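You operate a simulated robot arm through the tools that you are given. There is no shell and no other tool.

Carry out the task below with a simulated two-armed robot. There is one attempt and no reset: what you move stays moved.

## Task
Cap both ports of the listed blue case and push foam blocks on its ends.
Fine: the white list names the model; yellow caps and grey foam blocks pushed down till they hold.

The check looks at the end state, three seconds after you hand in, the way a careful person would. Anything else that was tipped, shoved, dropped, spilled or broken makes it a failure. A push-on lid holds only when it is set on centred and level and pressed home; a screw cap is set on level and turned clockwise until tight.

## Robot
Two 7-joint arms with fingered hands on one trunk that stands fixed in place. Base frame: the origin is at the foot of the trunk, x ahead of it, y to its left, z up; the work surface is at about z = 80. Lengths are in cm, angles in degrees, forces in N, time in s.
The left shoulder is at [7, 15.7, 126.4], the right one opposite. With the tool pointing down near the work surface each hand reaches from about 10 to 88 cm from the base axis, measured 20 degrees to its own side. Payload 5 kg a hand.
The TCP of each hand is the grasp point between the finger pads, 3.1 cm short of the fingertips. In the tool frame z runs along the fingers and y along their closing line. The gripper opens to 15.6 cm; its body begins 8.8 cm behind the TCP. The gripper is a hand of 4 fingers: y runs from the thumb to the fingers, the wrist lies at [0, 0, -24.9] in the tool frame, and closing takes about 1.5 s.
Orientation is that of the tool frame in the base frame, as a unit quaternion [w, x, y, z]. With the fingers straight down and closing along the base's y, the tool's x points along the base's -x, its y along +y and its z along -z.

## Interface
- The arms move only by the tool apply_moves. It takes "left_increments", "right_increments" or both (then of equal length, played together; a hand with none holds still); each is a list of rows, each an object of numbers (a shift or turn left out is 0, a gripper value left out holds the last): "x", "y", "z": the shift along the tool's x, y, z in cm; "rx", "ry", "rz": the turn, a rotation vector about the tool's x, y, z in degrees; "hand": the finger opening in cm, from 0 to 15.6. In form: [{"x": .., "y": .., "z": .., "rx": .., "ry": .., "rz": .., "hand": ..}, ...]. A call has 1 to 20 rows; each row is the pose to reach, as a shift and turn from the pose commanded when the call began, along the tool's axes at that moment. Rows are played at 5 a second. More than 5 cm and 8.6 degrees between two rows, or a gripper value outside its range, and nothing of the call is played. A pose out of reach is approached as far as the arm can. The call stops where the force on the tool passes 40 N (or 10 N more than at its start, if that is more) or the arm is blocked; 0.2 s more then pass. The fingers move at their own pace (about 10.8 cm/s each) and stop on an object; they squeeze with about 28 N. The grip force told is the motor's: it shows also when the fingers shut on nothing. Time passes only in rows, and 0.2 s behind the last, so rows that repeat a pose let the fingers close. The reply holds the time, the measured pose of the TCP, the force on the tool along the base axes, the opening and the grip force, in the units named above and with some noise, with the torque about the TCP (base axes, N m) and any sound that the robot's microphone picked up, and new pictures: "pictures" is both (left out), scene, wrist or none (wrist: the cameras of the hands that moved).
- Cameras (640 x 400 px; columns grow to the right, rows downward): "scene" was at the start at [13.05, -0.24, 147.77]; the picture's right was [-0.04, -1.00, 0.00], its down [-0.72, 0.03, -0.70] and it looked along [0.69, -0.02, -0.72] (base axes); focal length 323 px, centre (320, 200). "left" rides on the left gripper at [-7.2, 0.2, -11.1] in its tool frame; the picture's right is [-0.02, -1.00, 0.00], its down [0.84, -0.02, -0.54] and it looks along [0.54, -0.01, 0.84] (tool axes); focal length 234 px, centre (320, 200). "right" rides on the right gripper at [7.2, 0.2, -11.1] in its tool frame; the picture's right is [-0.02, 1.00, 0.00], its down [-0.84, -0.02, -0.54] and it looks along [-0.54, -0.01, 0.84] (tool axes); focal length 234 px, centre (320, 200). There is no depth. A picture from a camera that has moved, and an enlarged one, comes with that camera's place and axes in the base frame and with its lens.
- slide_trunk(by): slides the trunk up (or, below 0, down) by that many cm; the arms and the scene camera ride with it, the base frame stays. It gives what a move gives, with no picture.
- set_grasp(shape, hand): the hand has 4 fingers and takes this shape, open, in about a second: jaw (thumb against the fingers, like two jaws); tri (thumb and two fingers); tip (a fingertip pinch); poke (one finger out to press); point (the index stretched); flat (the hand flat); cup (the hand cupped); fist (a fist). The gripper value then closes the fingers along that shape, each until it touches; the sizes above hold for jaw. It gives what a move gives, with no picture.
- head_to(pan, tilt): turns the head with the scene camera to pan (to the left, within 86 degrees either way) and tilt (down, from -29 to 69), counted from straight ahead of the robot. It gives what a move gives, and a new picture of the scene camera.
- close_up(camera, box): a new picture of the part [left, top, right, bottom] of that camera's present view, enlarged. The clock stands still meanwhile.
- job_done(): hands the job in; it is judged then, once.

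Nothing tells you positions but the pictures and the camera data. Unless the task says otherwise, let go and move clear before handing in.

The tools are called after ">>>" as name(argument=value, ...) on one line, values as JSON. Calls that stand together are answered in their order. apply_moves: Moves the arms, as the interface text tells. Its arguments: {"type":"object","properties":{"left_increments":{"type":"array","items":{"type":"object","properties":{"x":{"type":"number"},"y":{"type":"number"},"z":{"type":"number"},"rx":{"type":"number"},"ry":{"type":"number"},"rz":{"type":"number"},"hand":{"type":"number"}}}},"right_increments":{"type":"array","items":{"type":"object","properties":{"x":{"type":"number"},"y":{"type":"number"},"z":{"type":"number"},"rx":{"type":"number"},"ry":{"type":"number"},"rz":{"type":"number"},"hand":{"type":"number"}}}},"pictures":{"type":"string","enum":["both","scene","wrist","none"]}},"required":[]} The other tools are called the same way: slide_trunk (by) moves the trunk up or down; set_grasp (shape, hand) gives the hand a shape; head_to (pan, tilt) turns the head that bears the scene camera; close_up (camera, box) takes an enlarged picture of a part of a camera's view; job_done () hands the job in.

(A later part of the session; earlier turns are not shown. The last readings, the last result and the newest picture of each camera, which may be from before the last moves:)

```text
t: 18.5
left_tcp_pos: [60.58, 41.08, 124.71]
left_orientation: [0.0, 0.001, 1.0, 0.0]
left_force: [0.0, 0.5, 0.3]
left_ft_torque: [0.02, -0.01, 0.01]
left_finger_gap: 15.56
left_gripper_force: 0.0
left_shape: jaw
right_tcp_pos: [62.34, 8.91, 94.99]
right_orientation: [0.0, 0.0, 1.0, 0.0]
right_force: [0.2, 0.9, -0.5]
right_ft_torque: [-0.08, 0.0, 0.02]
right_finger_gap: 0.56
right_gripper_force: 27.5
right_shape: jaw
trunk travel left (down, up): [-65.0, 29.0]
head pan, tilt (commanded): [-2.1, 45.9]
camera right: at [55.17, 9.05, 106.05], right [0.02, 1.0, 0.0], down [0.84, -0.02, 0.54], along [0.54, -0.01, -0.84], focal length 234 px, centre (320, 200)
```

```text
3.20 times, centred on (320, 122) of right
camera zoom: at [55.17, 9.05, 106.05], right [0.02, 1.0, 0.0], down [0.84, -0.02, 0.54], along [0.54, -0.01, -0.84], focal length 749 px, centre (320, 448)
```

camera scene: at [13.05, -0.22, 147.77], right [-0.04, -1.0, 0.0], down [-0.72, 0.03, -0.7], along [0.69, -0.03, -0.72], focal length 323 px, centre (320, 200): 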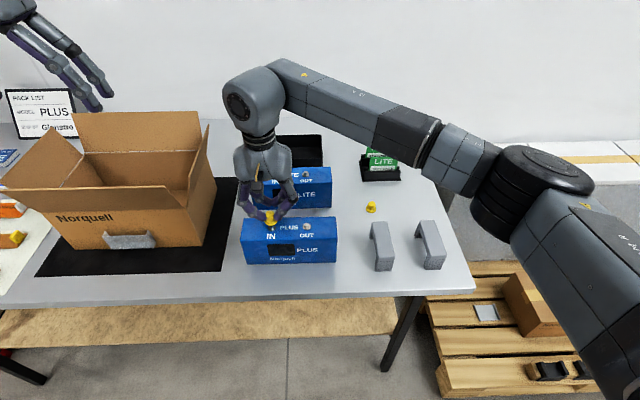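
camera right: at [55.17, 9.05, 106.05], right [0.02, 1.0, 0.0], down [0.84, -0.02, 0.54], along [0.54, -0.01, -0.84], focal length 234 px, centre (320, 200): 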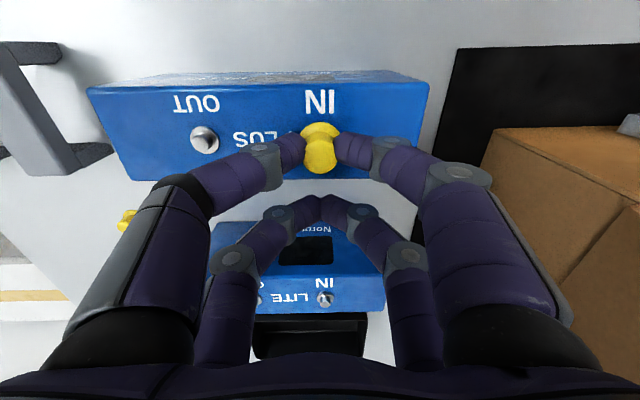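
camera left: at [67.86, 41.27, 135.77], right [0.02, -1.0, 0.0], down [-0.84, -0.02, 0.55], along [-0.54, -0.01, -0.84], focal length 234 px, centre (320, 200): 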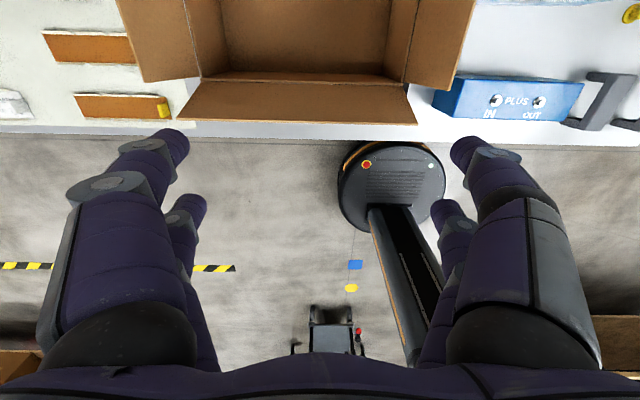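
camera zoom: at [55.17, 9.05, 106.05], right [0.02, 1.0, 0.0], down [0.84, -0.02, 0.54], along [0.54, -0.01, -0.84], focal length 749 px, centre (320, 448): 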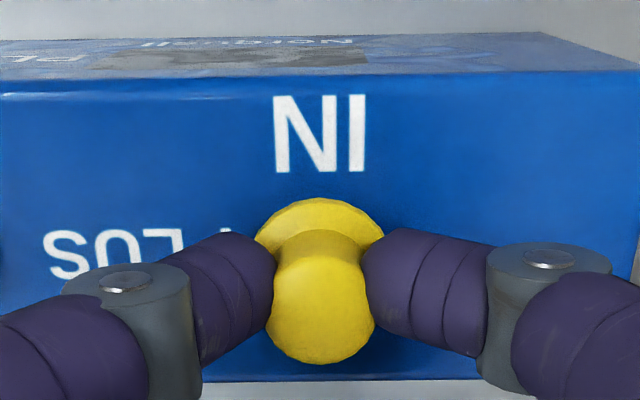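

No contact force yet, and the stud should be entering the cap. I'll continue down in fine steps.

>>> apply_moves(right_increments=[{"z": 0.15}, {"z": 0.3}, {"z": 0.4}, {"z": 0.5}], pictures="none")

>>> close_up(camera="scene", box=[230, 190, 330, 260])

>>> close_up(camera="right", box=[220, 60, 420, 185])

```text
t: 19.5
left_tcp_pos: [60.66, 41.19, 124.65]
left_orientation: [0.001, 0.0, 1.0, 0.0]
left_force: [0.5, 0.3, -0.7]
left_ft_torque: [0.01, 0.0, 0.01]
left_finger_gap: 15.57
left_gripper_force: 0.1
left_shape: jaw
right_tcp_pos: [62.37, 9.01, 94.38]
right_orientation: [0.0, 0.001, 1.0, 0.001]
right_force: [-0.1, -0.1, 0.0]
right_ft_torque: [0.0, 0.02, -0.02]
right_finger_gap: 0.56
right_gripper_force: 27.9
right_shape: jaw
trunk travel left (down, up): [-65.0, 29.0]
head pan, tilt (commanded): [-2.1, 45.9]
```

```text
5.71 times, centred on (280, 225) of scene
camera zoom: at [13.05, -0.21, 147.77], right [-0.04, -1.0, 0.0], down [-0.72, 0.03, -0.7], along [0.69, -0.03, -0.72], focal length 1845 px, centre (549, 57)
```

zoom: 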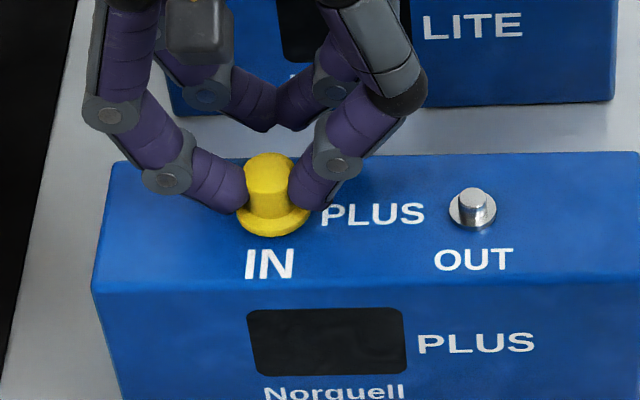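

```text
3.20 times, centred on (320, 122) of right
camera zoom: at [55.14, 9.04, 105.49], right [0.02, 1.0, 0.0], down [0.84, -0.02, 0.54], along [0.54, -0.01, -0.84], focal length 749 px, centre (320, 448)
```

zoom: 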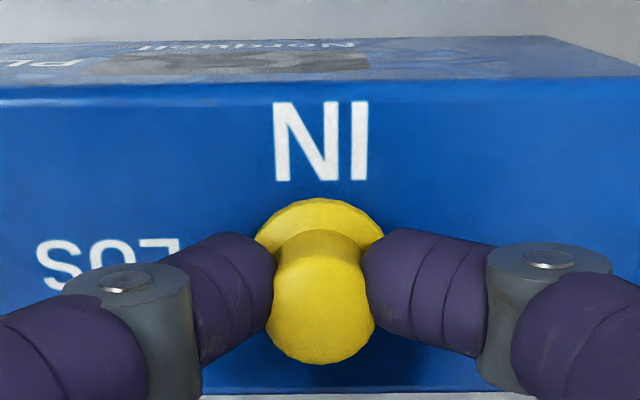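

Still no resistance with the cap bottom near z 90.5. I'll keep lowering to press it home.

>>> apply_moves(right_increments=[{"z": 0.1}, {"z": 0.2}, {"z": 0.3}, {"z": 0.4}], pictures="none")

>>> close_up(camera="scene", box=[230, 190, 330, 260])

>>> close_up(camera="right", box=[220, 60, 420, 185])

```text
t: 20.5
left_tcp_pos: [60.58, 41.18, 124.79]
left_orientation: [0.0, 0.0, 1.0, 0.0]
left_force: [0.1, -0.1, 0.0]
left_ft_torque: [-0.01, 0.01, 0.01]
left_finger_gap: 15.6
left_gripper_force: 0.1
left_shape: jaw
right_tcp_pos: [62.39, 8.87, 94.02]
right_orientation: [-0.001, 0.0, 1.0, 0.0]
right_force: [0.6, -0.1, -0.4]
right_ft_torque: [0.01, 0.0, 0.01]
right_finger_gap: 0.54
right_gripper_force: 28.3
right_shape: jaw
trunk travel left (down, up): [-65.0, 29.0]
head pan, tilt (commanded): [-2.1, 45.9]
```

```text
5.71 times, centred on (280, 225) of scene
camera zoom: at [13.05, -0.21, 147.77], right [-0.04, -1.0, 0.0], down [-0.72, 0.03, -0.7], along [0.69, -0.03, -0.72], focal length 1845 px, centre (549, 57)
```

zoom: 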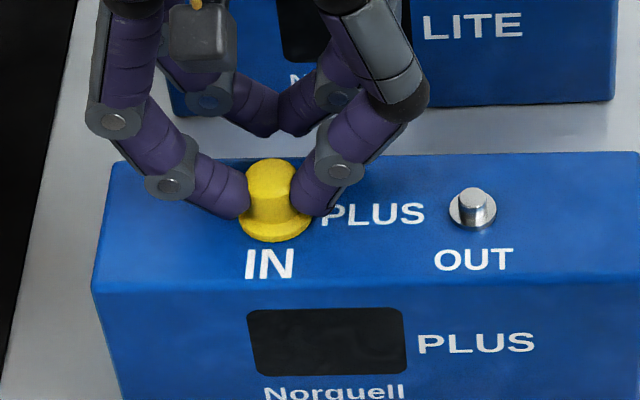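

```text
3.20 times, centred on (320, 122) of right
camera zoom: at [55.15, 8.99, 105.12], right [0.02, 1.0, 0.0], down [0.84, -0.02, 0.54], along [0.54, -0.01, -0.84], focal length 749 px, centre (320, 448)
```

zoom: 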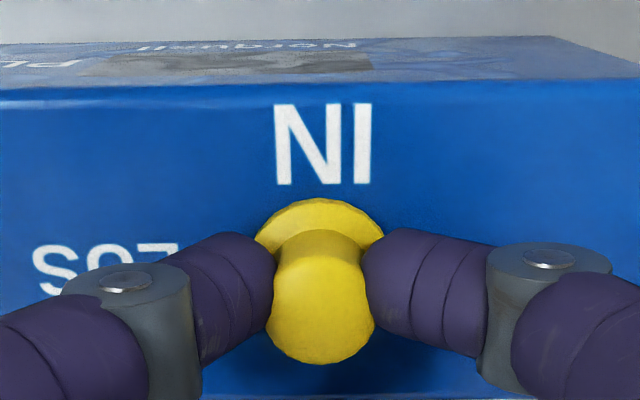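

The flange is nearly at the case surface. I'll push further in 0.1 cm steps until the force shows it is seated.

>>> apply_moves(right_increments=[{"z": 0.1}, {"z": 0.15}, {"z": 0.2}, {"z": 0.25}, {"z": 0.3}], pictures="none")

>>> close_up(camera="scene", box=[230, 190, 330, 260])

>>> close_up(camera="right", box=[220, 60, 420, 185])

```text
t: 21.7
left_tcp_pos: [60.46, 41.1, 124.85]
left_orientation: [0.0, 0.0, 1.0, 0.0]
left_force: [0.8, -0.1, 0.0]
left_ft_torque: [0.01, 0.01, 0.0]
left_finger_gap: 15.59
left_gripper_force: 0.0
left_shape: jaw
right_tcp_pos: [62.34, 8.99, 93.68]
right_orientation: [0.001, 0.0, 1.0, 0.001]
right_force: [-0.4, -1.8, 8.9]
right_ft_torque: [-0.07, 0.19, 0.04]
right_finger_gap: 0.61
right_gripper_force: 28.1
right_shape: jaw
trunk travel left (down, up): [-65.0, 29.0]
head pan, tilt (commanded): [-2.1, 45.9]
```

```text
5.71 times, centred on (280, 225) of scene
camera zoom: at [12.94, -0.26, 147.8], right [-0.04, -1.0, 0.0], down [-0.72, 0.03, -0.7], along [0.7, -0.02, -0.72], focal length 1845 px, centre (549, 57)
```

zoom: 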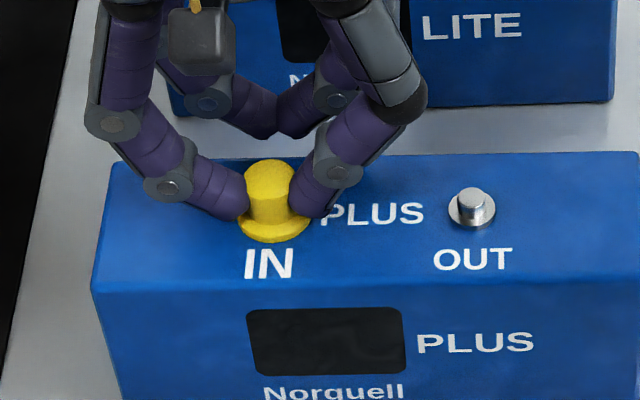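

```text
3.20 times, centred on (320, 122) of right
camera zoom: at [55.15, 9.02, 104.95], right [0.02, 1.0, 0.0], down [0.84, -0.02, 0.55], along [0.55, -0.01, -0.84], focal length 749 px, centre (320, 448)
```

zoom: 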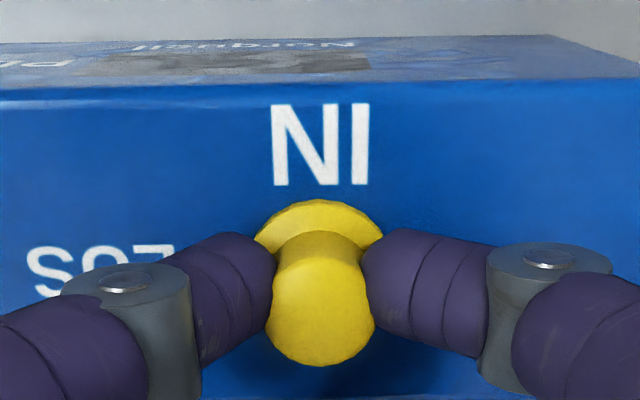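

Contact now reads about 9 N. I'll push a bit further while holding the cap level, watching for the seat.

>>> apply_moves(right_increments=[{"z": 0.1}, {"z": 0.2}, {"z": 0.3}], pictures="none")

>>> close_up(camera="right", box=[220, 60, 420, 185])

>>> close_up(camera="scene", box=[230, 190, 330, 260])

```text
t: 22.5
left_tcp_pos: [60.41, 41.06, 124.82]
left_orientation: [0.0, 0.0, 1.0, 0.0]
left_force: [0.1, -0.6, 0.3]
left_ft_torque: [-0.01, 0.03, 0.02]
left_finger_gap: 15.57
left_gripper_force: 0.1
left_shape: jaw
right_tcp_pos: [62.32, 9.02, 93.76]
right_orientation: [0.001, 0.0, 1.0, 0.001]
right_force: [1.2, -2.2, 21.7]
right_ft_torque: [-0.13, 0.42, 0.05]
right_finger_gap: 0.65
right_gripper_force: 27.9
right_shape: jaw
trunk travel left (down, up): [-65.0, 29.0]
head pan, tilt (commanded): [-2.1, 45.9]
```

```text
3.20 times, centred on (320, 122) of right
camera zoom: at [55.11, 9.02, 104.83], right [0.02, 1.0, 0.0], down [0.84, -0.02, 0.55], along [0.55, -0.01, -0.84], focal length 749 px, centre (320, 448)
```

zoom: 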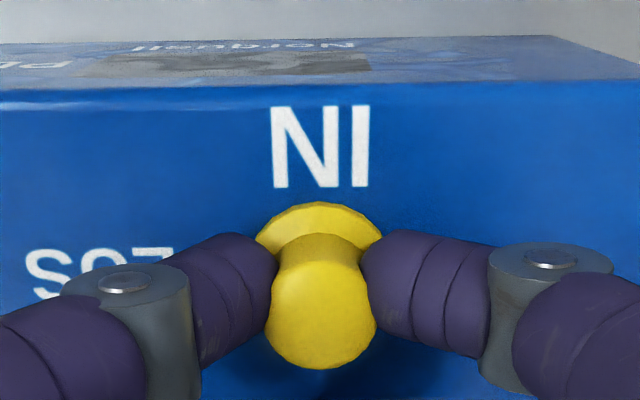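

```text
5.71 times, centred on (280, 225) of scene
camera zoom: at [12.82, -0.3, 147.82], right [-0.04, -1.0, 0.0], down [-0.72, 0.03, -0.7], along [0.7, -0.02, -0.72], focal length 1845 px, centre (549, 57)
```

zoom: 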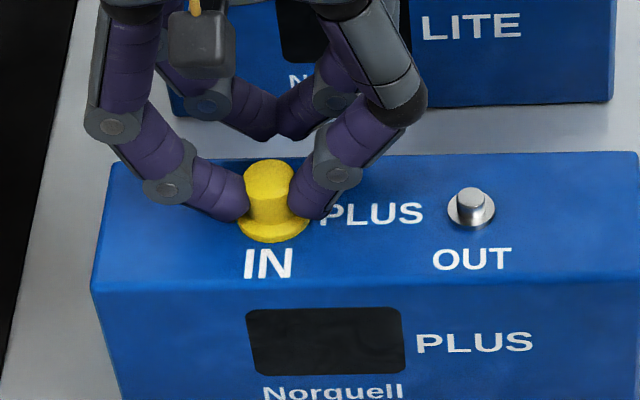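

Force rose to 22 N with no more travel, so the flange looks seated. I'll ease off, open the fingers, rise, and check the cap.

>>> apply_moves(right_increments=[{"z": -0.3}, {"z": -0.3, "hand": 2}, {"z": -0.3, "hand": 4}, {"z": -0.3, "hand": 4}, {"z": -0.3, "hand": 4}, {"z": -0.3, "hand": 4}, {"z": -2, "hand": 4}, {"z": -4, "hand": 4}, {"z": -6, "hand": 4}], pictures="none")

>>> close_up(camera="right", box=[220, 40, 420, 165])

>>> close_up(camera="scene", box=[230, 190, 330, 260])

```text
t: 24.5
left_tcp_pos: [60.61, 41.2, 124.76]
left_orientation: [-0.001, 0.0, 1.0, 0.0]
left_force: [-0.7, 0.0, -0.9]
left_ft_torque: [-0.01, 0.01, -0.02]
left_finger_gap: 15.59
left_gripper_force: 0.0
left_shape: jaw
right_tcp_pos: [62.31, 9.13, 99.39]
right_orientation: [-0.001, 0.0, 1.0, 0.001]
right_force: [-0.8, -0.1, -0.5]
right_ft_torque: [0.03, -0.03, -0.04]
right_finger_gap: 3.96
right_gripper_force: 0.1
right_shape: jaw
trunk travel left (down, up): [-65.0, 29.0]
head pan, tilt (commanded): [-2.1, 45.9]
```

```text
3.20 times, centred on (320, 102) of right
camera zoom: at [55.16, 9.21, 110.51], right [0.02, 1.0, 0.0], down [0.84, -0.02, 0.54], along [0.54, -0.01, -0.84], focal length 749 px, centre (320, 512)
```

zoom: 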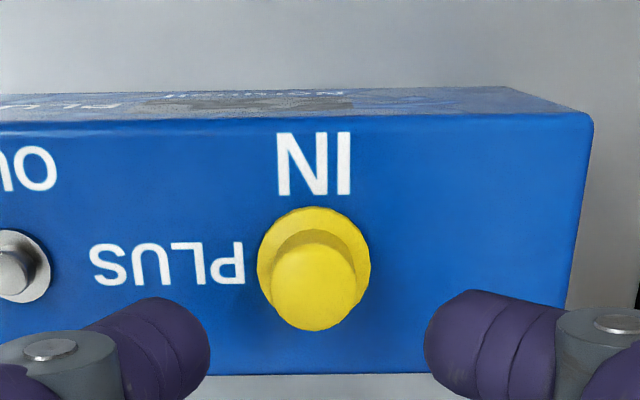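

```text
5.71 times, centred on (280, 225) of scene
camera zoom: at [13.02, -0.21, 147.77], right [-0.04, -1.0, 0.0], down [-0.72, 0.03, -0.7], along [0.7, -0.03, -0.72], focal length 1845 px, centre (549, 57)
```

zoom: 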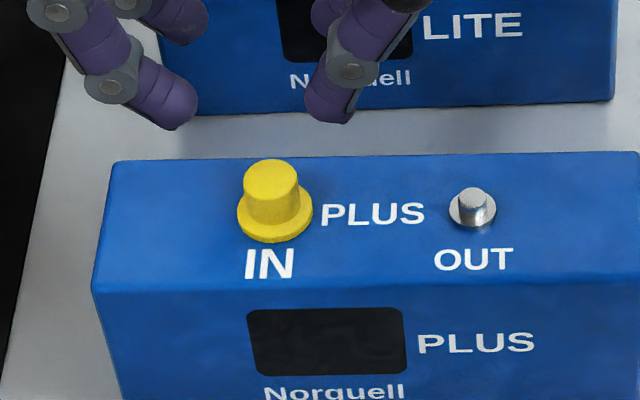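

The cap sits level and low, but I heard no click. I'll close the fingers and press straight down on its top with the camera-side pair.

>>> apply_moves(right_increments=[{"hand": 0}, {"hand": 0}, {"hand": 0, "z": 0.5}, {"hand": 0, "z": 1.5}, {"hand": 0, "z": 2.3}, {"hand": 0, "z": 2.8}, {"hand": 0, "z": 3.2}], pictures="none")

>>> close_up(camera="right", box=[220, 60, 420, 185])

>>> close_up(camera="scene", box=[230, 190, 330, 260])

```text
t: 26.1
left_tcp_pos: [60.61, 41.13, 124.73]
left_orientation: [0.0, 0.0, 1.0, 0.0]
left_force: [0.2, 0.6, -0.5]
left_ft_torque: [0.0, -0.01, 0.01]
left_finger_gap: 15.59
left_gripper_force: 0.0
left_shape: jaw
right_tcp_pos: [62.43, 9.05, 96.18]
right_orientation: [0.001, 0.0, 1.0, -0.001]
right_force: [-0.4, 0.2, -0.2]
right_ft_torque: [0.04, 0.01, 0.01]
right_finger_gap: 0.0
right_gripper_force: 27.7
right_shape: jaw
trunk travel left (down, up): [-65.0, 29.0]
head pan, tilt (commanded): [-2.1, 45.9]
```

```text
3.20 times, centred on (320, 122) of right
camera zoom: at [55.18, 9.11, 107.26], right [0.02, 1.0, 0.0], down [0.84, -0.02, 0.54], along [0.54, -0.01, -0.84], focal length 749 px, centre (320, 448)
```

zoom: 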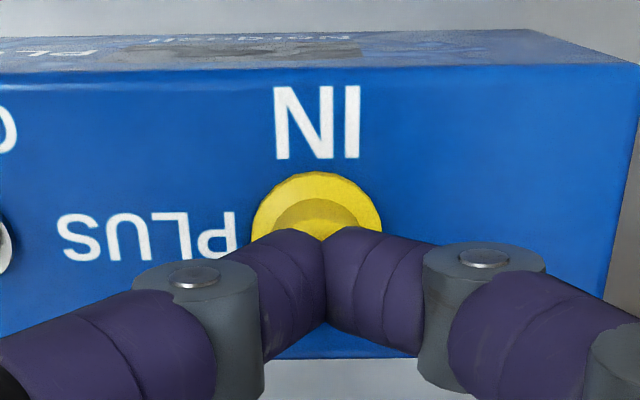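

```text
5.71 times, centred on (280, 225) of scene
camera zoom: at [13.05, -0.21, 147.78], right [-0.04, -1.0, 0.0], down [-0.72, 0.03, -0.7], along [0.69, -0.03, -0.72], focal length 1845 px, centre (549, 57)
```

zoom: 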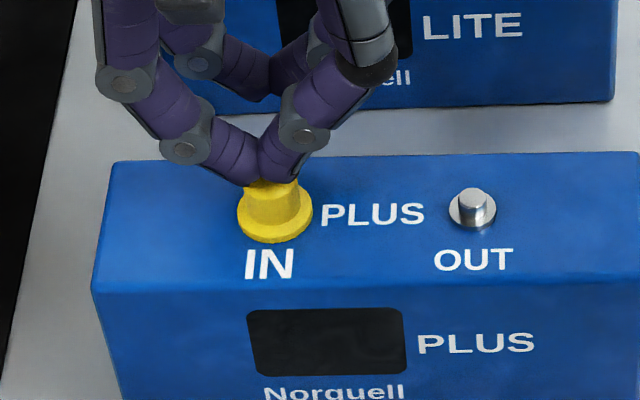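

The fingertips are centred over the cap. I'll press down in small steps up to the force stop.

>>> apply_moves(right_increments=[{"z": 0.3}, {"z": 0.6}, {"z": 0.9}, {"z": 1.1}, {"z": 1.3}, {"z": 1.5}], pictures="none")

>>> close_up(camera="scene", box=[230, 190, 330, 260])

```text
t: 27.2
left_tcp_pos: [60.55, 41.07, 124.74]
left_orientation: [0.002, 0.0, 1.0, 0.0]
left_force: [-0.4, 0.2, -0.2]
left_ft_torque: [-0.02, 0.05, -0.04]
left_finger_gap: 15.58
left_gripper_force: 0.1
left_shape: jaw
right_tcp_pos: [62.49, 8.98, 95.69]
right_orientation: [0.002, 0.0, 1.0, 0.004]
right_force: [-3.9, -2.4, 17.6]
right_ft_torque: [-0.06, 0.59, 0.07]
right_finger_gap: 0.01
right_gripper_force: 28.0
right_shape: jaw
trunk travel left (down, up): [-65.0, 29.0]
head pan, tilt (commanded): [-2.1, 45.9]
stopped in row 5 (right hand): the force on the tool passed its limit at 42 N (the readings are from after the stop); the commanded pose is now the measured one
```

```text
5.71 times, centred on (280, 225) of scene
camera zoom: at [12.93, -0.27, 147.76], right [-0.04, -1.0, 0.0], down [-0.72, 0.03, -0.7], along [0.7, -0.02, -0.72], focal length 1845 px, centre (549, 57)
```

zoom: 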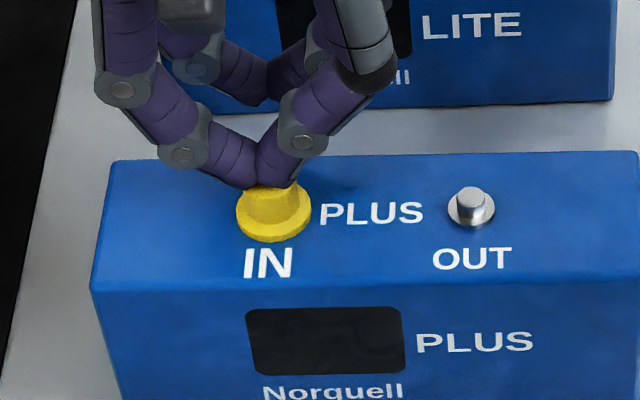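

The press stopped at 42 N with no further travel, so the IN cap is home. I'll lift off and look at it, checking the hand's orientation too.

>>> apply_moves(right_increments=[{"z": -1}, {"z": -4}, {"z": -8}, {"z": -8, "hand": 4}, {"z": -8, "hand": 4}], pictures="none")

>>> close_up(camera="scene", box=[240, 195, 320, 245])

>>> close_up(camera="right", box=[220, 30, 420, 155])

```text
t: 28.4
left_tcp_pos: [60.62, 41.07, 124.67]
left_orientation: [0.0, 0.0, 1.0, 0.0]
left_force: [-0.7, 0.7, -0.2]
left_ft_torque: [0.01, -0.03, 0.01]
left_finger_gap: 15.62
left_gripper_force: 0.0
left_shape: jaw
right_tcp_pos: [62.46, 9.22, 103.41]
right_orientation: [0.003, 0.0, 1.0, 0.003]
right_force: [0.5, 0.2, 0.3]
right_ft_torque: [0.0, 0.02, 0.02]
right_finger_gap: 4.0
right_gripper_force: 0.2
right_shape: jaw
trunk travel left (down, up): [-65.0, 29.0]
head pan, tilt (commanded): [-2.1, 45.9]
```

```text
8.00 times, centred on (280, 220) of scene
camera zoom: at [13.02, -0.23, 147.78], right [-0.04, -1.0, 0.0], down [-0.72, 0.03, -0.7], along [0.7, -0.03, -0.72], focal length 2582 px, centre (640, 40)
```

zoom: 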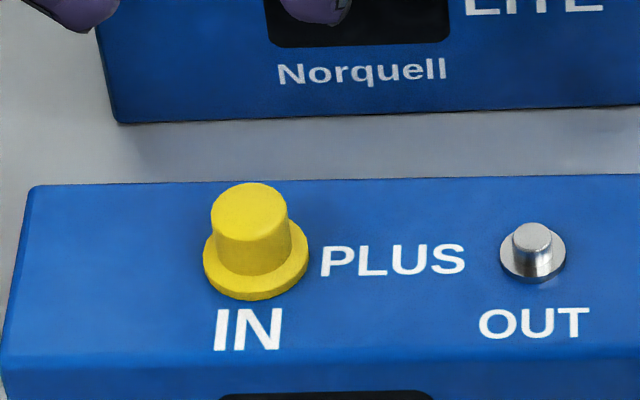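

```text
3.20 times, centred on (320, 92) of right
camera zoom: at [55.24, 9.3, 114.54], right [0.02, 1.0, 0.01], down [0.84, -0.02, 0.55], along [0.55, -0.01, -0.84], focal length 749 px, centre (320, 544)
```

zoom: 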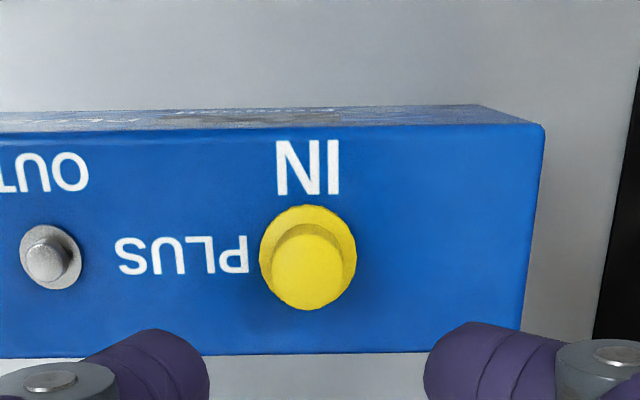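

The IN cap is flush and level. Now I'll go to the second cap near (74.3, −17.1), correcting a small tilt left by the press stop.

>>> apply_moves(right_increments=[{"x": -1.5, "y": -3, "rx": 0.34, "ry": 0.34}, {"x": -3, "y": -6, "rx": 0.34, "ry": 0.34}, {"x": -4.5, "y": -9, "rx": 0.34, "ry": 0.34}, {"x": -6, "y": -12, "rx": 0.34, "ry": 0.34}, {"x": -7.5, "y": -15, "rx": 0.34, "ry": 0.34}, {"x": -9.5, "y": -18.5, "z": 1, "rx": 0.34, "ry": 0.34}, {"x": -11.5, "y": -22, "z": 4, "rx": 0.34, "ry": 0.34}, {"x": -13.9, "y": -25, "z": 7, "rx": 0.34, "ry": 0.34}, {"x": -13.9, "y": -26.3, "z": 11, "rx": 0.34, "ry": 0.34}, {"x": -13.9, "y": -26.3, "z": 14, "rx": 0.34, "ry": 0.34, "hand": 6}, {"x": -13.9, "y": -26.3, "z": 15.6, "rx": 0.34, "ry": 0.34, "hand": 6}, {"x": -13.9, "y": -26.3, "z": 15.6, "rx": 0.34, "ry": 0.34, "hand": 6}], pictures="both")

>>> close_up(camera="right", box=[200, 60, 440, 210])

```text
refused: row 7 steps farther than a row can; nothing moved
```

```text
2.67 times, centred on (320, 135) of right
camera zoom: at [55.24, 9.3, 114.54], right [0.02, 1.0, 0.01], down [0.84, -0.02, 0.55], along [0.55, -0.01, -0.84], focal length 624 px, centre (320, 373)
```

zoom: 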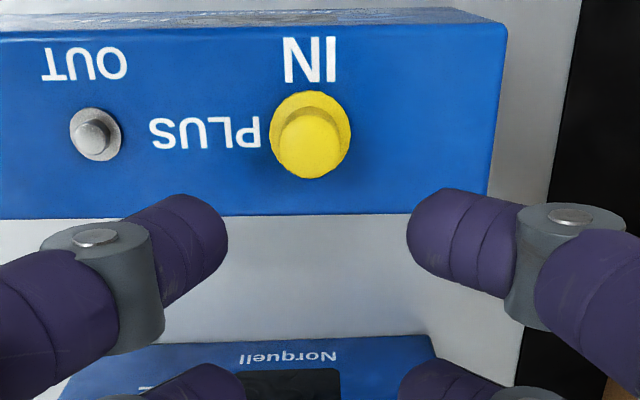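

One row stepped too far, so nothing moved. I'll repeat the move with smaller rows.

>>> apply_moves(right_increments=[{"x": -1.7, "y": -3.3, "rx": 0.34, "ry": 0.34}, {"x": -3.4, "y": -6.6, "rx": 0.34, "ry": 0.34}, {"x": -5.1, "y": -9.9, "rx": 0.34, "ry": 0.34}, {"x": -6.8, "y": -13.2, "rx": 0.34, "ry": 0.34}, {"x": -8.5, "y": -16.5, "rx": 0.34, "ry": 0.34}, {"x": -10.2, "y": -19.8, "rx": 0.34, "ry": 0.34}, {"x": -11.9, "y": -23, "z": 1, "rx": 0.34, "ry": 0.34}, {"x": -13.4, "y": -25.5, "z": 3.5, "rx": 0.34, "ry": 0.34}, {"x": -13.9, "y": -26.3, "z": 7, "rx": 0.34, "ry": 0.34}, {"x": -13.9, "y": -26.3, "z": 11, "rx": 0.34, "ry": 0.34, "hand": 6}, {"x": -13.9, "y": -26.3, "z": 14, "rx": 0.34, "ry": 0.34, "hand": 6}, {"x": -13.9, "y": -26.3, "z": 15.6, "rx": 0.34, "ry": 0.34, "hand": 6}, {"x": -13.9, "y": -26.3, "z": 15.6, "rx": 0.34, "ry": 0.34, "hand": 6}], pictures="both")

>>> close_up(camera="right", box=[200, 60, 440, 210])

```text
t: 31.2
left_tcp_pos: [60.64, 41.19, 124.7]
left_orientation: [0.001, 0.0, 1.0, 0.0]
left_force: [0.2, 0.4, 0.6]
left_ft_torque: [0.0, -0.04, 0.04]
left_finger_gap: 15.58
left_gripper_force: 0.0
left_shape: jaw
right_tcp_pos: [76.44, -16.99, 87.79]
right_orientation: [-0.001, 0.0, 1.0, 0.001]
right_force: [1.3, 0.5, 0.2]
right_ft_torque: [0.0, 0.05, 0.0]
right_finger_gap: 5.97
right_gripper_force: 0.1
right_shape: jaw
trunk travel left (down, up): [-65.0, 29.0]
head pan, tilt (commanded): [-2.1, 45.9]
camera scene: at [13.04, -0.24, 147.78], right [-0.04, -1.0, 0.0], down [-0.72, 0.03, -0.7], along [0.69, -0.02, -0.72], focal length 323 px, centre (320, 200)
camera right: at [69.3, -16.94, 98.86], right [0.02, 1.0, 0.0], down [0.84, -0.02, 0.54], along [0.54, -0.01, -0.84], focal length 234 px, centre (320, 200)
```

scene: 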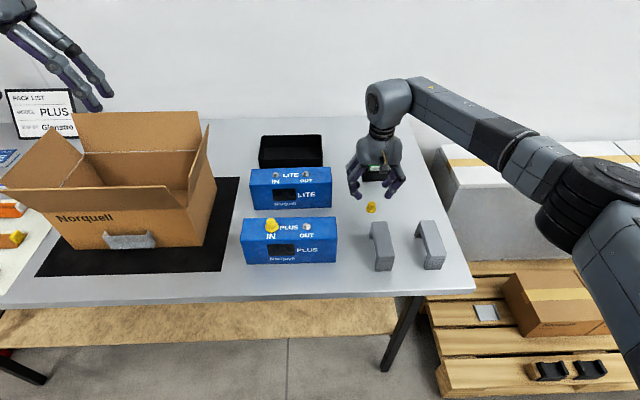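
right: 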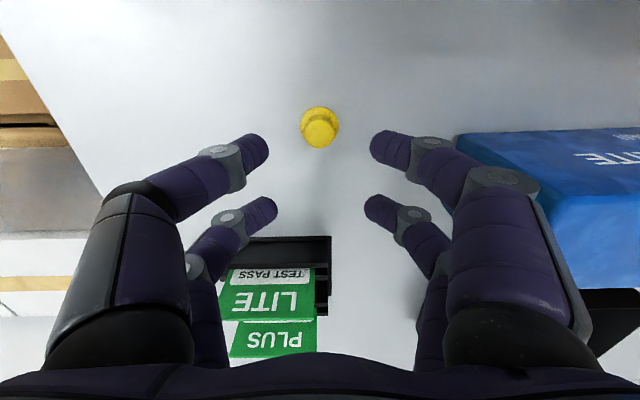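

```text
2.67 times, centred on (320, 135) of right
camera zoom: at [69.3, -16.94, 98.86], right [0.02, 1.0, 0.0], down [0.84, -0.02, 0.54], along [0.54, -0.01, -0.84], focal length 624 px, centre (320, 373)
```

zoom: 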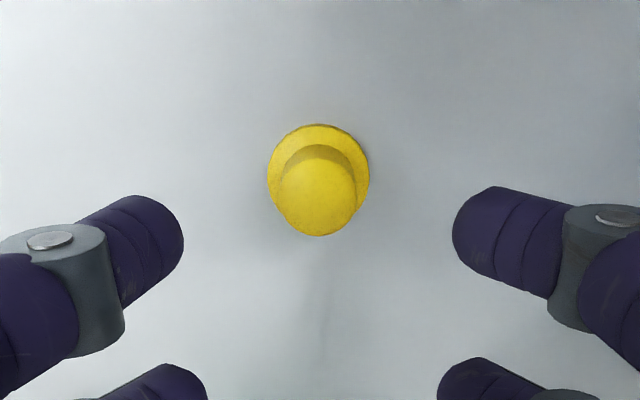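

The second cap is centred between the fingers. I'll lower to the same height as before and close on it.

>>> apply_moves(right_increments=[{"x": 0.12, "z": 1, "hand": 5}, {"x": 0.12, "z": 2, "hand": 5}, {"x": 0.12, "z": 3, "hand": 5}, {"x": 0.12, "z": 3.7, "hand": 5}, {"x": 0.12, "z": 3.85, "hand": 4}, {"x": 0.12, "z": 3.85, "hand": 3}, {"x": 0.12, "z": 3.85, "hand": 2}, {"x": 0.12, "z": 3.85, "hand": 1}, {"x": 0.12, "z": 3.85, "hand": 0.5}, {"x": 0.12, "z": 3.85, "hand": 0.5}], pictures="none")

>>> close_up(camera="right", box=[200, 60, 440, 210])

>>> close_up(camera="scene", box=[330, 150, 410, 230])

```text
t: 33.5
left_tcp_pos: [60.55, 41.16, 124.71]
left_orientation: [0.001, 0.001, 1.0, 0.0]
left_force: [0.0, 0.2, -0.1]
left_ft_torque: [0.02, -0.02, -0.02]
left_finger_gap: 15.58
left_gripper_force: 0.0
left_shape: jaw
right_tcp_pos: [76.35, -17.27, 84.1]
right_orientation: [0.0, 0.0, 1.0, 0.0]
right_force: [-0.2, -0.9, 3.4]
right_ft_torque: [0.03, 0.1, -0.01]
right_finger_gap: 0.69
right_gripper_force: 0.0
right_shape: jaw
trunk travel left (down, up): [-65.0, 29.0]
head pan, tilt (commanded): [-2.1, 45.9]
```

```text
2.67 times, centred on (320, 135) of right
camera zoom: at [69.13, -17.14, 95.11], right [0.02, 1.0, 0.0], down [0.84, -0.02, 0.54], along [0.54, -0.01, -0.84], focal length 624 px, centre (320, 373)
```

zoom: 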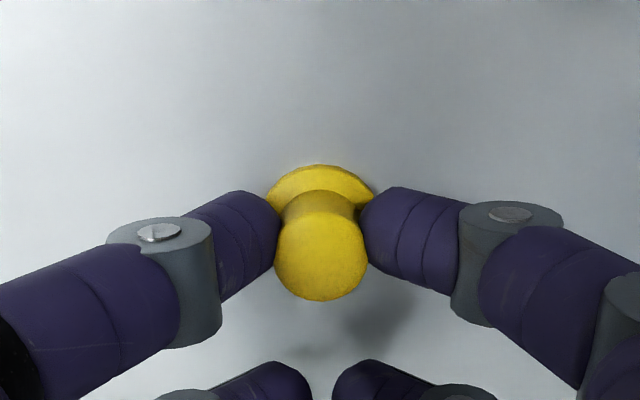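

```text
5.00 times, centred on (370, 190) of scene
camera zoom: at [13.0, -0.23, 147.78], right [-0.04, -1.0, 0.0], down [-0.72, 0.03, -0.7], along [0.7, -0.03, -0.72], focal length 1614 px, centre (70, 250)
```

zoom: 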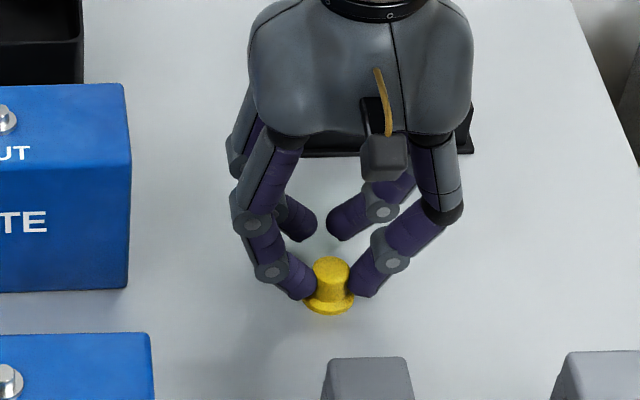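

The fingers have reached the cap but the squeeze isn't on yet. I'll hold and close further.

>>> apply_moves(right_increments=[{"hand": 0.3}, {"hand": 0.3}, {"hand": 0.3}, {"hand": 0.3}], pictures="none")

>>> close_up(camera="right", box=[200, 60, 440, 210])

```text
t: 34.5
left_tcp_pos: [60.48, 41.21, 124.67]
left_orientation: [0.0, 0.0, 1.0, 0.001]
left_force: [-0.3, -0.2, 0.0]
left_ft_torque: [0.0, 0.01, 0.03]
left_finger_gap: 15.58
left_gripper_force: 0.1
left_shape: jaw
right_tcp_pos: [76.34, -17.19, 83.94]
right_orientation: [-0.001, 0.0, 1.0, -0.001]
right_force: [-0.4, 1.1, 0.0]
right_ft_torque: [0.01, 0.0, 0.02]
right_finger_gap: 0.35
right_gripper_force: 28.4
right_shape: jaw
trunk travel left (down, up): [-65.0, 29.0]
head pan, tilt (commanded): [-2.1, 45.9]
```

```text
2.67 times, centred on (320, 135) of right
camera zoom: at [69.15, -17.13, 95.04], right [0.02, 1.0, 0.0], down [0.84, -0.02, 0.54], along [0.54, -0.01, -0.84], focal length 624 px, centre (320, 373)
```

zoom: 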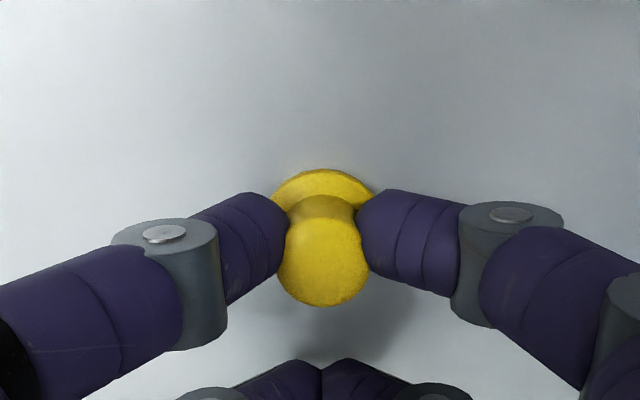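

The cap is gripped at 28 N, about 0.1 cm further back in the fingers than the first one. I'll lift it and check that it's level.

>>> apply_moves(right_increments=[{"z": -1}, {"z": -3}, {"z": -6}, {"z": -9.5}, {"z": -13}, {"z": -16}], pictures="none")

>>> close_up(camera="right", box=[200, 60, 440, 210])

>>> close_up(camera="scene", box=[330, 80, 430, 180])

```text
t: 35.9
left_tcp_pos: [60.43, 41.21, 124.6]
left_orientation: [0.0, 0.0, 1.0, -0.001]
left_force: [0.1, 0.0, -0.3]
left_ft_torque: [-0.01, -0.02, 0.01]
left_finger_gap: 15.59
left_gripper_force: 0.1
left_shape: jaw
right_tcp_pos: [76.36, -17.26, 99.94]
right_orientation: [-0.001, 0.001, 1.0, -0.001]
right_force: [-0.5, -0.5, -0.2]
right_ft_torque: [-0.03, 0.01, 0.02]
right_finger_gap: 0.35
right_gripper_force: 27.7
right_shape: jaw
trunk travel left (down, up): [-65.0, 29.0]
head pan, tilt (commanded): [-2.1, 45.9]
```

```text
2.67 times, centred on (320, 135) of right
camera zoom: at [69.11, -17.24, 111.06], right [0.03, 1.0, 0.0], down [0.84, -0.02, 0.54], along [0.54, -0.01, -0.84], focal length 624 px, centre (320, 373)
```

zoom: 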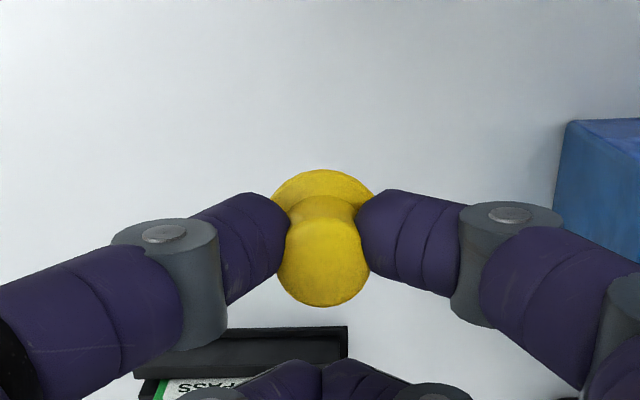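

```text
4.00 times, centred on (380, 130) of scene
camera zoom: at [12.99, -0.2, 147.78], right [-0.04, -1.0, 0.0], down [-0.72, 0.03, -0.7], along [0.7, -0.03, -0.72], focal length 1291 px, centre (80, 480)
```

zoom: 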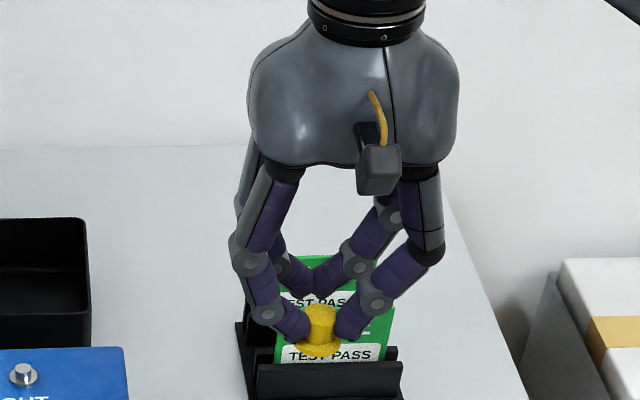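

The cap is held level. I'll carry it to just behind the OUT port to measure the offset.

>>> apply_moves(right_increments=[{"x": 2, "y": 3}, {"x": 4, "y": 6}, {"x": 6, "y": 9}, {"x": 8, "y": 12}, {"x": 10, "y": 15}, {"x": 12.3, "y": 18.3}, {"x": 12.3, "y": 18.3}, {"x": 12.3, "y": 18.3}], pictures="wrist")

>>> close_up(camera="right", box=[220, 30, 420, 155])

```text
t: 37.6
left_tcp_pos: [60.47, 41.1, 124.72]
left_orientation: [0.0, 0.0, 1.0, -0.001]
left_force: [-0.5, 0.5, -0.4]
left_ft_torque: [0.03, 0.01, -0.01]
left_finger_gap: 15.6
left_gripper_force: 0.1
left_shape: jaw
right_tcp_pos: [64.29, 1.13, 99.97]
right_orientation: [-0.001, 0.001, 1.0, -0.001]
right_force: [-0.1, 0.7, 0.4]
right_ft_torque: [0.0, -0.01, -0.03]
right_finger_gap: 0.35
right_gripper_force: 27.8
right_shape: jaw
trunk travel left (down, up): [-65.0, 29.0]
head pan, tilt (commanded): [-2.1, 45.9]
camera right: at [57.05, 1.17, 111.07], right [0.03, 1.0, 0.0], down [0.84, -0.02, 0.54], along [0.54, -0.01, -0.84], focal length 234 px, centre (320, 200)
```

right: 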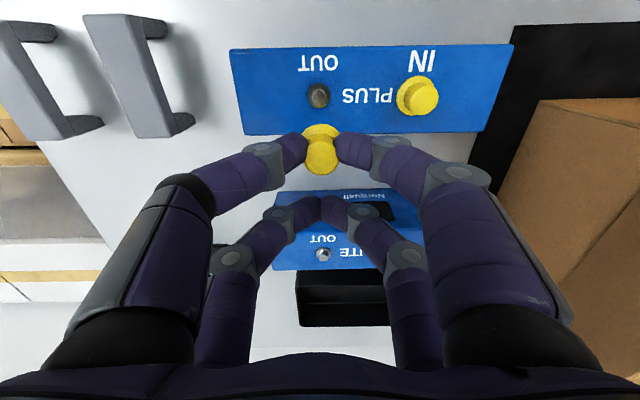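

```text
3.20 times, centred on (320, 92) of right
camera zoom: at [57.05, 1.17, 111.07], right [0.03, 1.0, 0.0], down [0.84, -0.02, 0.54], along [0.54, -0.01, -0.84], focal length 749 px, centre (320, 544)
```

zoom: 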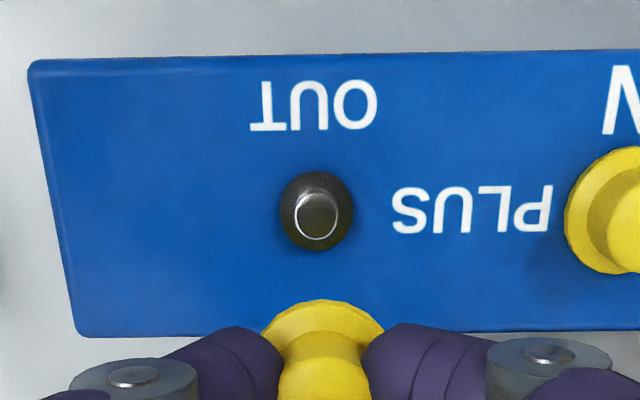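

The OUT stud is about 2.17 cm nearer and 0.14 cm to the right of the held cap. I'll line up and lower to just above the stud.

>>> apply_moves(right_increments=[{"x": 1.1, "y": -0.14}, {"x": 2.17, "y": -0.14}, {"x": 2.17, "y": -0.14, "z": 1.5}, {"x": 2.17, "y": -0.14, "z": 2.8}, {"x": 2.17, "y": -0.14, "z": 3.7}, {"x": 2.17, "y": -0.14, "z": 3.7}], pictures="none")

>>> close_up(camera="right", box=[220, 60, 420, 185])

>>> close_up(camera="scene", box=[250, 190, 350, 260])

```text
t: 39.0
left_tcp_pos: [60.54, 41.11, 124.86]
left_orientation: [-0.001, 0.0, 1.0, 0.0]
left_force: [-0.4, -0.1, -0.6]
left_ft_torque: [-0.01, -0.02, 0.01]
left_finger_gap: 15.58
left_gripper_force: 0.1
left_shape: jaw
right_tcp_pos: [62.11, 1.16, 96.07]
right_orientation: [-0.001, -0.001, 1.0, 0.0]
right_force: [1.6, 0.2, -0.5]
right_ft_torque: [-0.03, -0.04, 0.02]
right_finger_gap: 0.36
right_gripper_force: 28.4
right_shape: jaw
trunk travel left (down, up): [-65.0, 29.0]
head pan, tilt (commanded): [-2.1, 45.9]
```

```text
3.20 times, centred on (320, 122) of right
camera zoom: at [54.83, 1.17, 107.21], right [0.02, 1.0, 0.0], down [0.84, -0.02, 0.54], along [0.54, -0.01, -0.84], focal length 749 px, centre (320, 448)
```

zoom: 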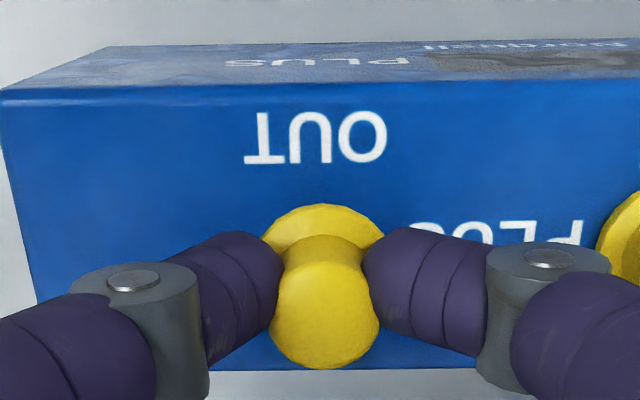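

```text
5.71 times, centred on (300, 225) of scene
camera zoom: at [13.06, -0.22, 147.77], right [-0.04, -1.0, 0.0], down [-0.72, 0.03, -0.7], along [0.69, -0.03, -0.72], focal length 1845 px, centre (434, 57)
```

zoom: 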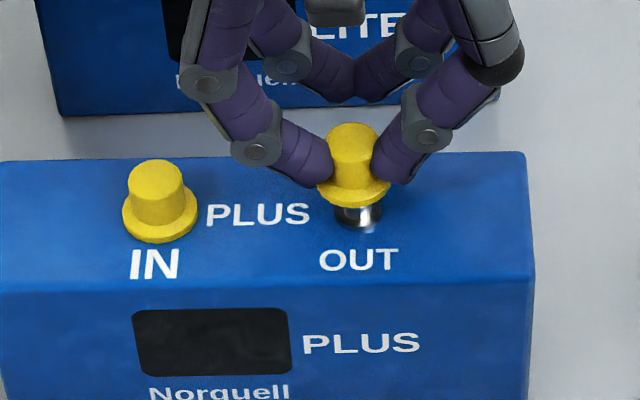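

Alignment looks good in both views, perhaps 0.05 cm too far left. I'll nudge and lower slowly onto the stud.

>>> apply_moves(right_increments=[{"y": -0.05}, {"y": -0.05, "z": 0.4}, {"y": -0.05, "z": 0.8}, {"y": -0.05, "z": 1.1}, {"y": -0.05, "z": 1.4}, {"y": -0.05, "z": 1.6}], pictures="none")

>>> close_up(camera="scene", box=[250, 190, 350, 260])

```text
t: 40.5
left_tcp_pos: [60.49, 41.12, 124.74]
left_orientation: [0.0, 0.0, 1.0, 0.0]
left_force: [0.2, 0.3, 0.0]
left_ft_torque: [-0.03, 0.0, 0.02]
left_finger_gap: 15.59
left_gripper_force: 0.0
left_shape: jaw
right_tcp_pos: [61.91, 1.0, 94.59]
right_orientation: [-0.001, 0.0, 1.0, 0.0]
right_force: [0.4, 0.2, -0.3]
right_ft_torque: [-0.01, 0.0, -0.01]
right_finger_gap: 0.34
right_gripper_force: 27.7
right_shape: jaw
trunk travel left (down, up): [-65.0, 29.0]
head pan, tilt (commanded): [-2.1, 45.9]
```

```text
5.71 times, centred on (300, 225) of scene
camera zoom: at [13.05, -0.22, 147.78], right [-0.04, -1.0, 0.0], down [-0.72, 0.03, -0.7], along [0.69, -0.03, -0.72], focal length 1845 px, centre (434, 57)
```

zoom: 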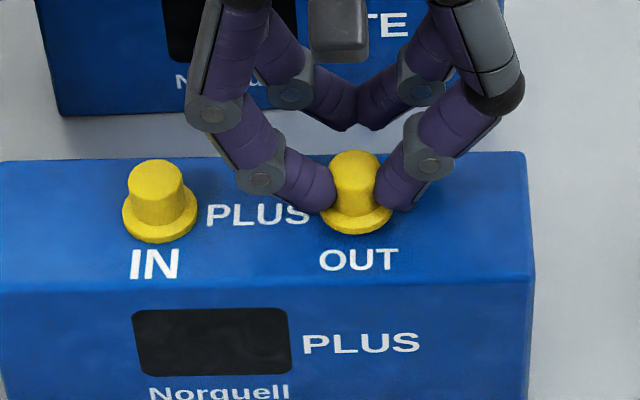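

Still no resistance and well aligned. I'll continue down to seat it.

>>> apply_moves(right_increments=[{"z": 0.15}, {"z": 0.3}, {"z": 0.45}, {"z": 0.6}, {"z": 0.75}, {"z": 0.9}, {"z": 1.05}], pictures="none")

>>> close_up(camera="scene", box=[250, 190, 350, 260])

>>> close_up(camera="right", box=[220, 60, 420, 185])

```text
t: 42.0
left_tcp_pos: [60.43, 41.1, 124.73]
left_orientation: [-0.001, 0.0, 1.0, 0.0]
left_force: [-0.2, 0.7, 0.5]
left_ft_torque: [0.01, -0.03, 0.01]
left_finger_gap: 15.57
left_gripper_force: 0.1
left_shape: jaw
right_tcp_pos: [61.86, 1.01, 93.77]
right_orientation: [0.001, 0.001, 1.0, 0.0]
right_force: [3.9, -1.8, 15.2]
right_ft_torque: [-0.04, 0.21, 0.01]
right_finger_gap: 0.41
right_gripper_force: 28.0
right_shape: jaw
trunk travel left (down, up): [-65.0, 29.0]
head pan, tilt (commanded): [-2.1, 45.9]
```

```text
5.71 times, centred on (300, 225) of scene
camera zoom: at [12.93, -0.25, 147.81], right [-0.04, -1.0, 0.0], down [-0.72, 0.03, -0.7], along [0.7, -0.03, -0.72], focal length 1845 px, centre (434, 57)
```

zoom: 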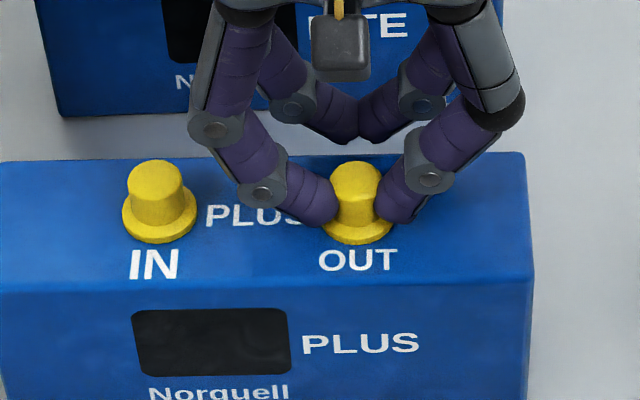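

```text
3.20 times, centred on (320, 122) of right
camera zoom: at [54.65, 1.03, 104.88], right [0.03, 1.0, 0.0], down [0.84, -0.02, 0.55], along [0.55, -0.01, -0.84], focal length 749 px, centre (320, 448)
```

zoom: 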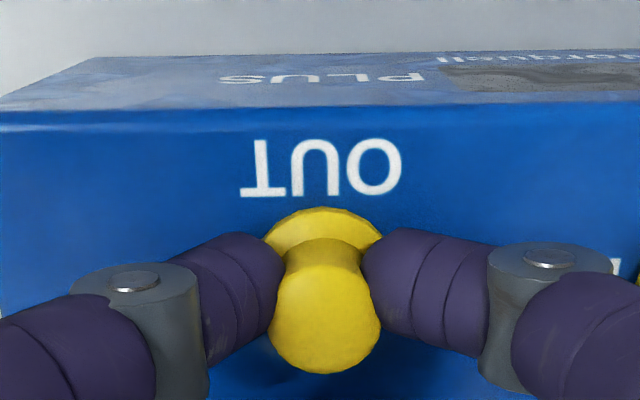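

It reached the same seated height as the first cap at 15 N. I'll press a little more, then release and rise.

>>> apply_moves(right_increments=[{"z": 0.1}, {"z": 0.2}, {"z": -0.1}, {"z": -0.3, "hand": 2}, {"z": -0.3, "hand": 4}, {"z": -0.3, "hand": 4}, {"z": -0.3, "hand": 4}, {"z": -2, "hand": 4}, {"z": -4, "hand": 4}, {"z": -6, "hand": 4}, {"z": -6, "hand": 4}], pictures="none")

>>> close_up(camera="right", box=[220, 40, 420, 165])

>>> close_up(camera="scene", box=[240, 195, 320, 245])

```text
t: 44.5
left_tcp_pos: [60.53, 41.15, 124.76]
left_orientation: [0.0, 0.0, 1.0, 0.0]
left_force: [0.5, 0.8, -0.2]
left_ft_torque: [0.04, 0.0, -0.04]
left_finger_gap: 15.58
left_gripper_force: 0.0
left_shape: jaw
right_tcp_pos: [61.81, 1.04, 99.55]
right_orientation: [-0.001, 0.0, 1.0, -0.001]
right_force: [0.4, -0.5, 0.3]
right_ft_torque: [0.02, -0.02, -0.02]
right_finger_gap: 3.98
right_gripper_force: 0.1
right_shape: jaw
trunk travel left (down, up): [-65.0, 29.0]
head pan, tilt (commanded): [-2.1, 45.9]
```

```text
3.20 times, centred on (320, 102) of right
camera zoom: at [54.68, 1.09, 110.68], right [0.02, 1.0, 0.0], down [0.84, -0.02, 0.54], along [0.54, -0.01, -0.84], focal length 749 px, centre (320, 512)
```

zoom: 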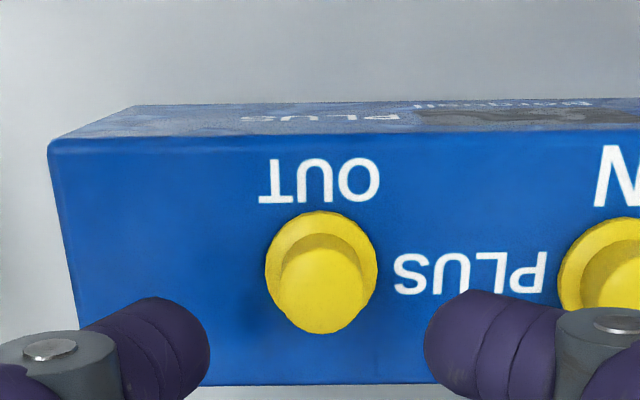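

```text
8.00 times, centred on (280, 220) of scene
camera zoom: at [13.06, -0.23, 147.77], right [-0.04, -1.0, 0.0], down [-0.72, 0.03, -0.7], along [0.69, -0.03, -0.72], focal length 2582 px, centre (640, 40)
```

zoom: 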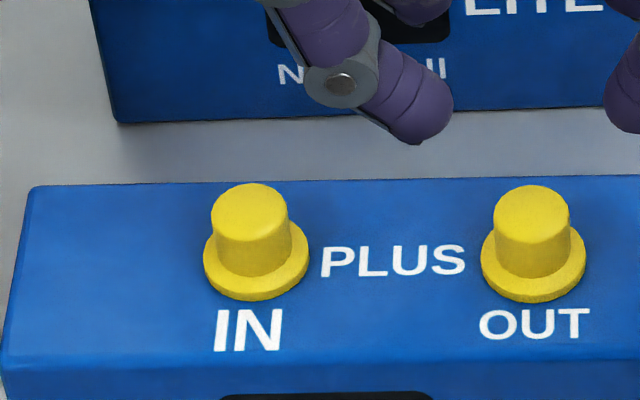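

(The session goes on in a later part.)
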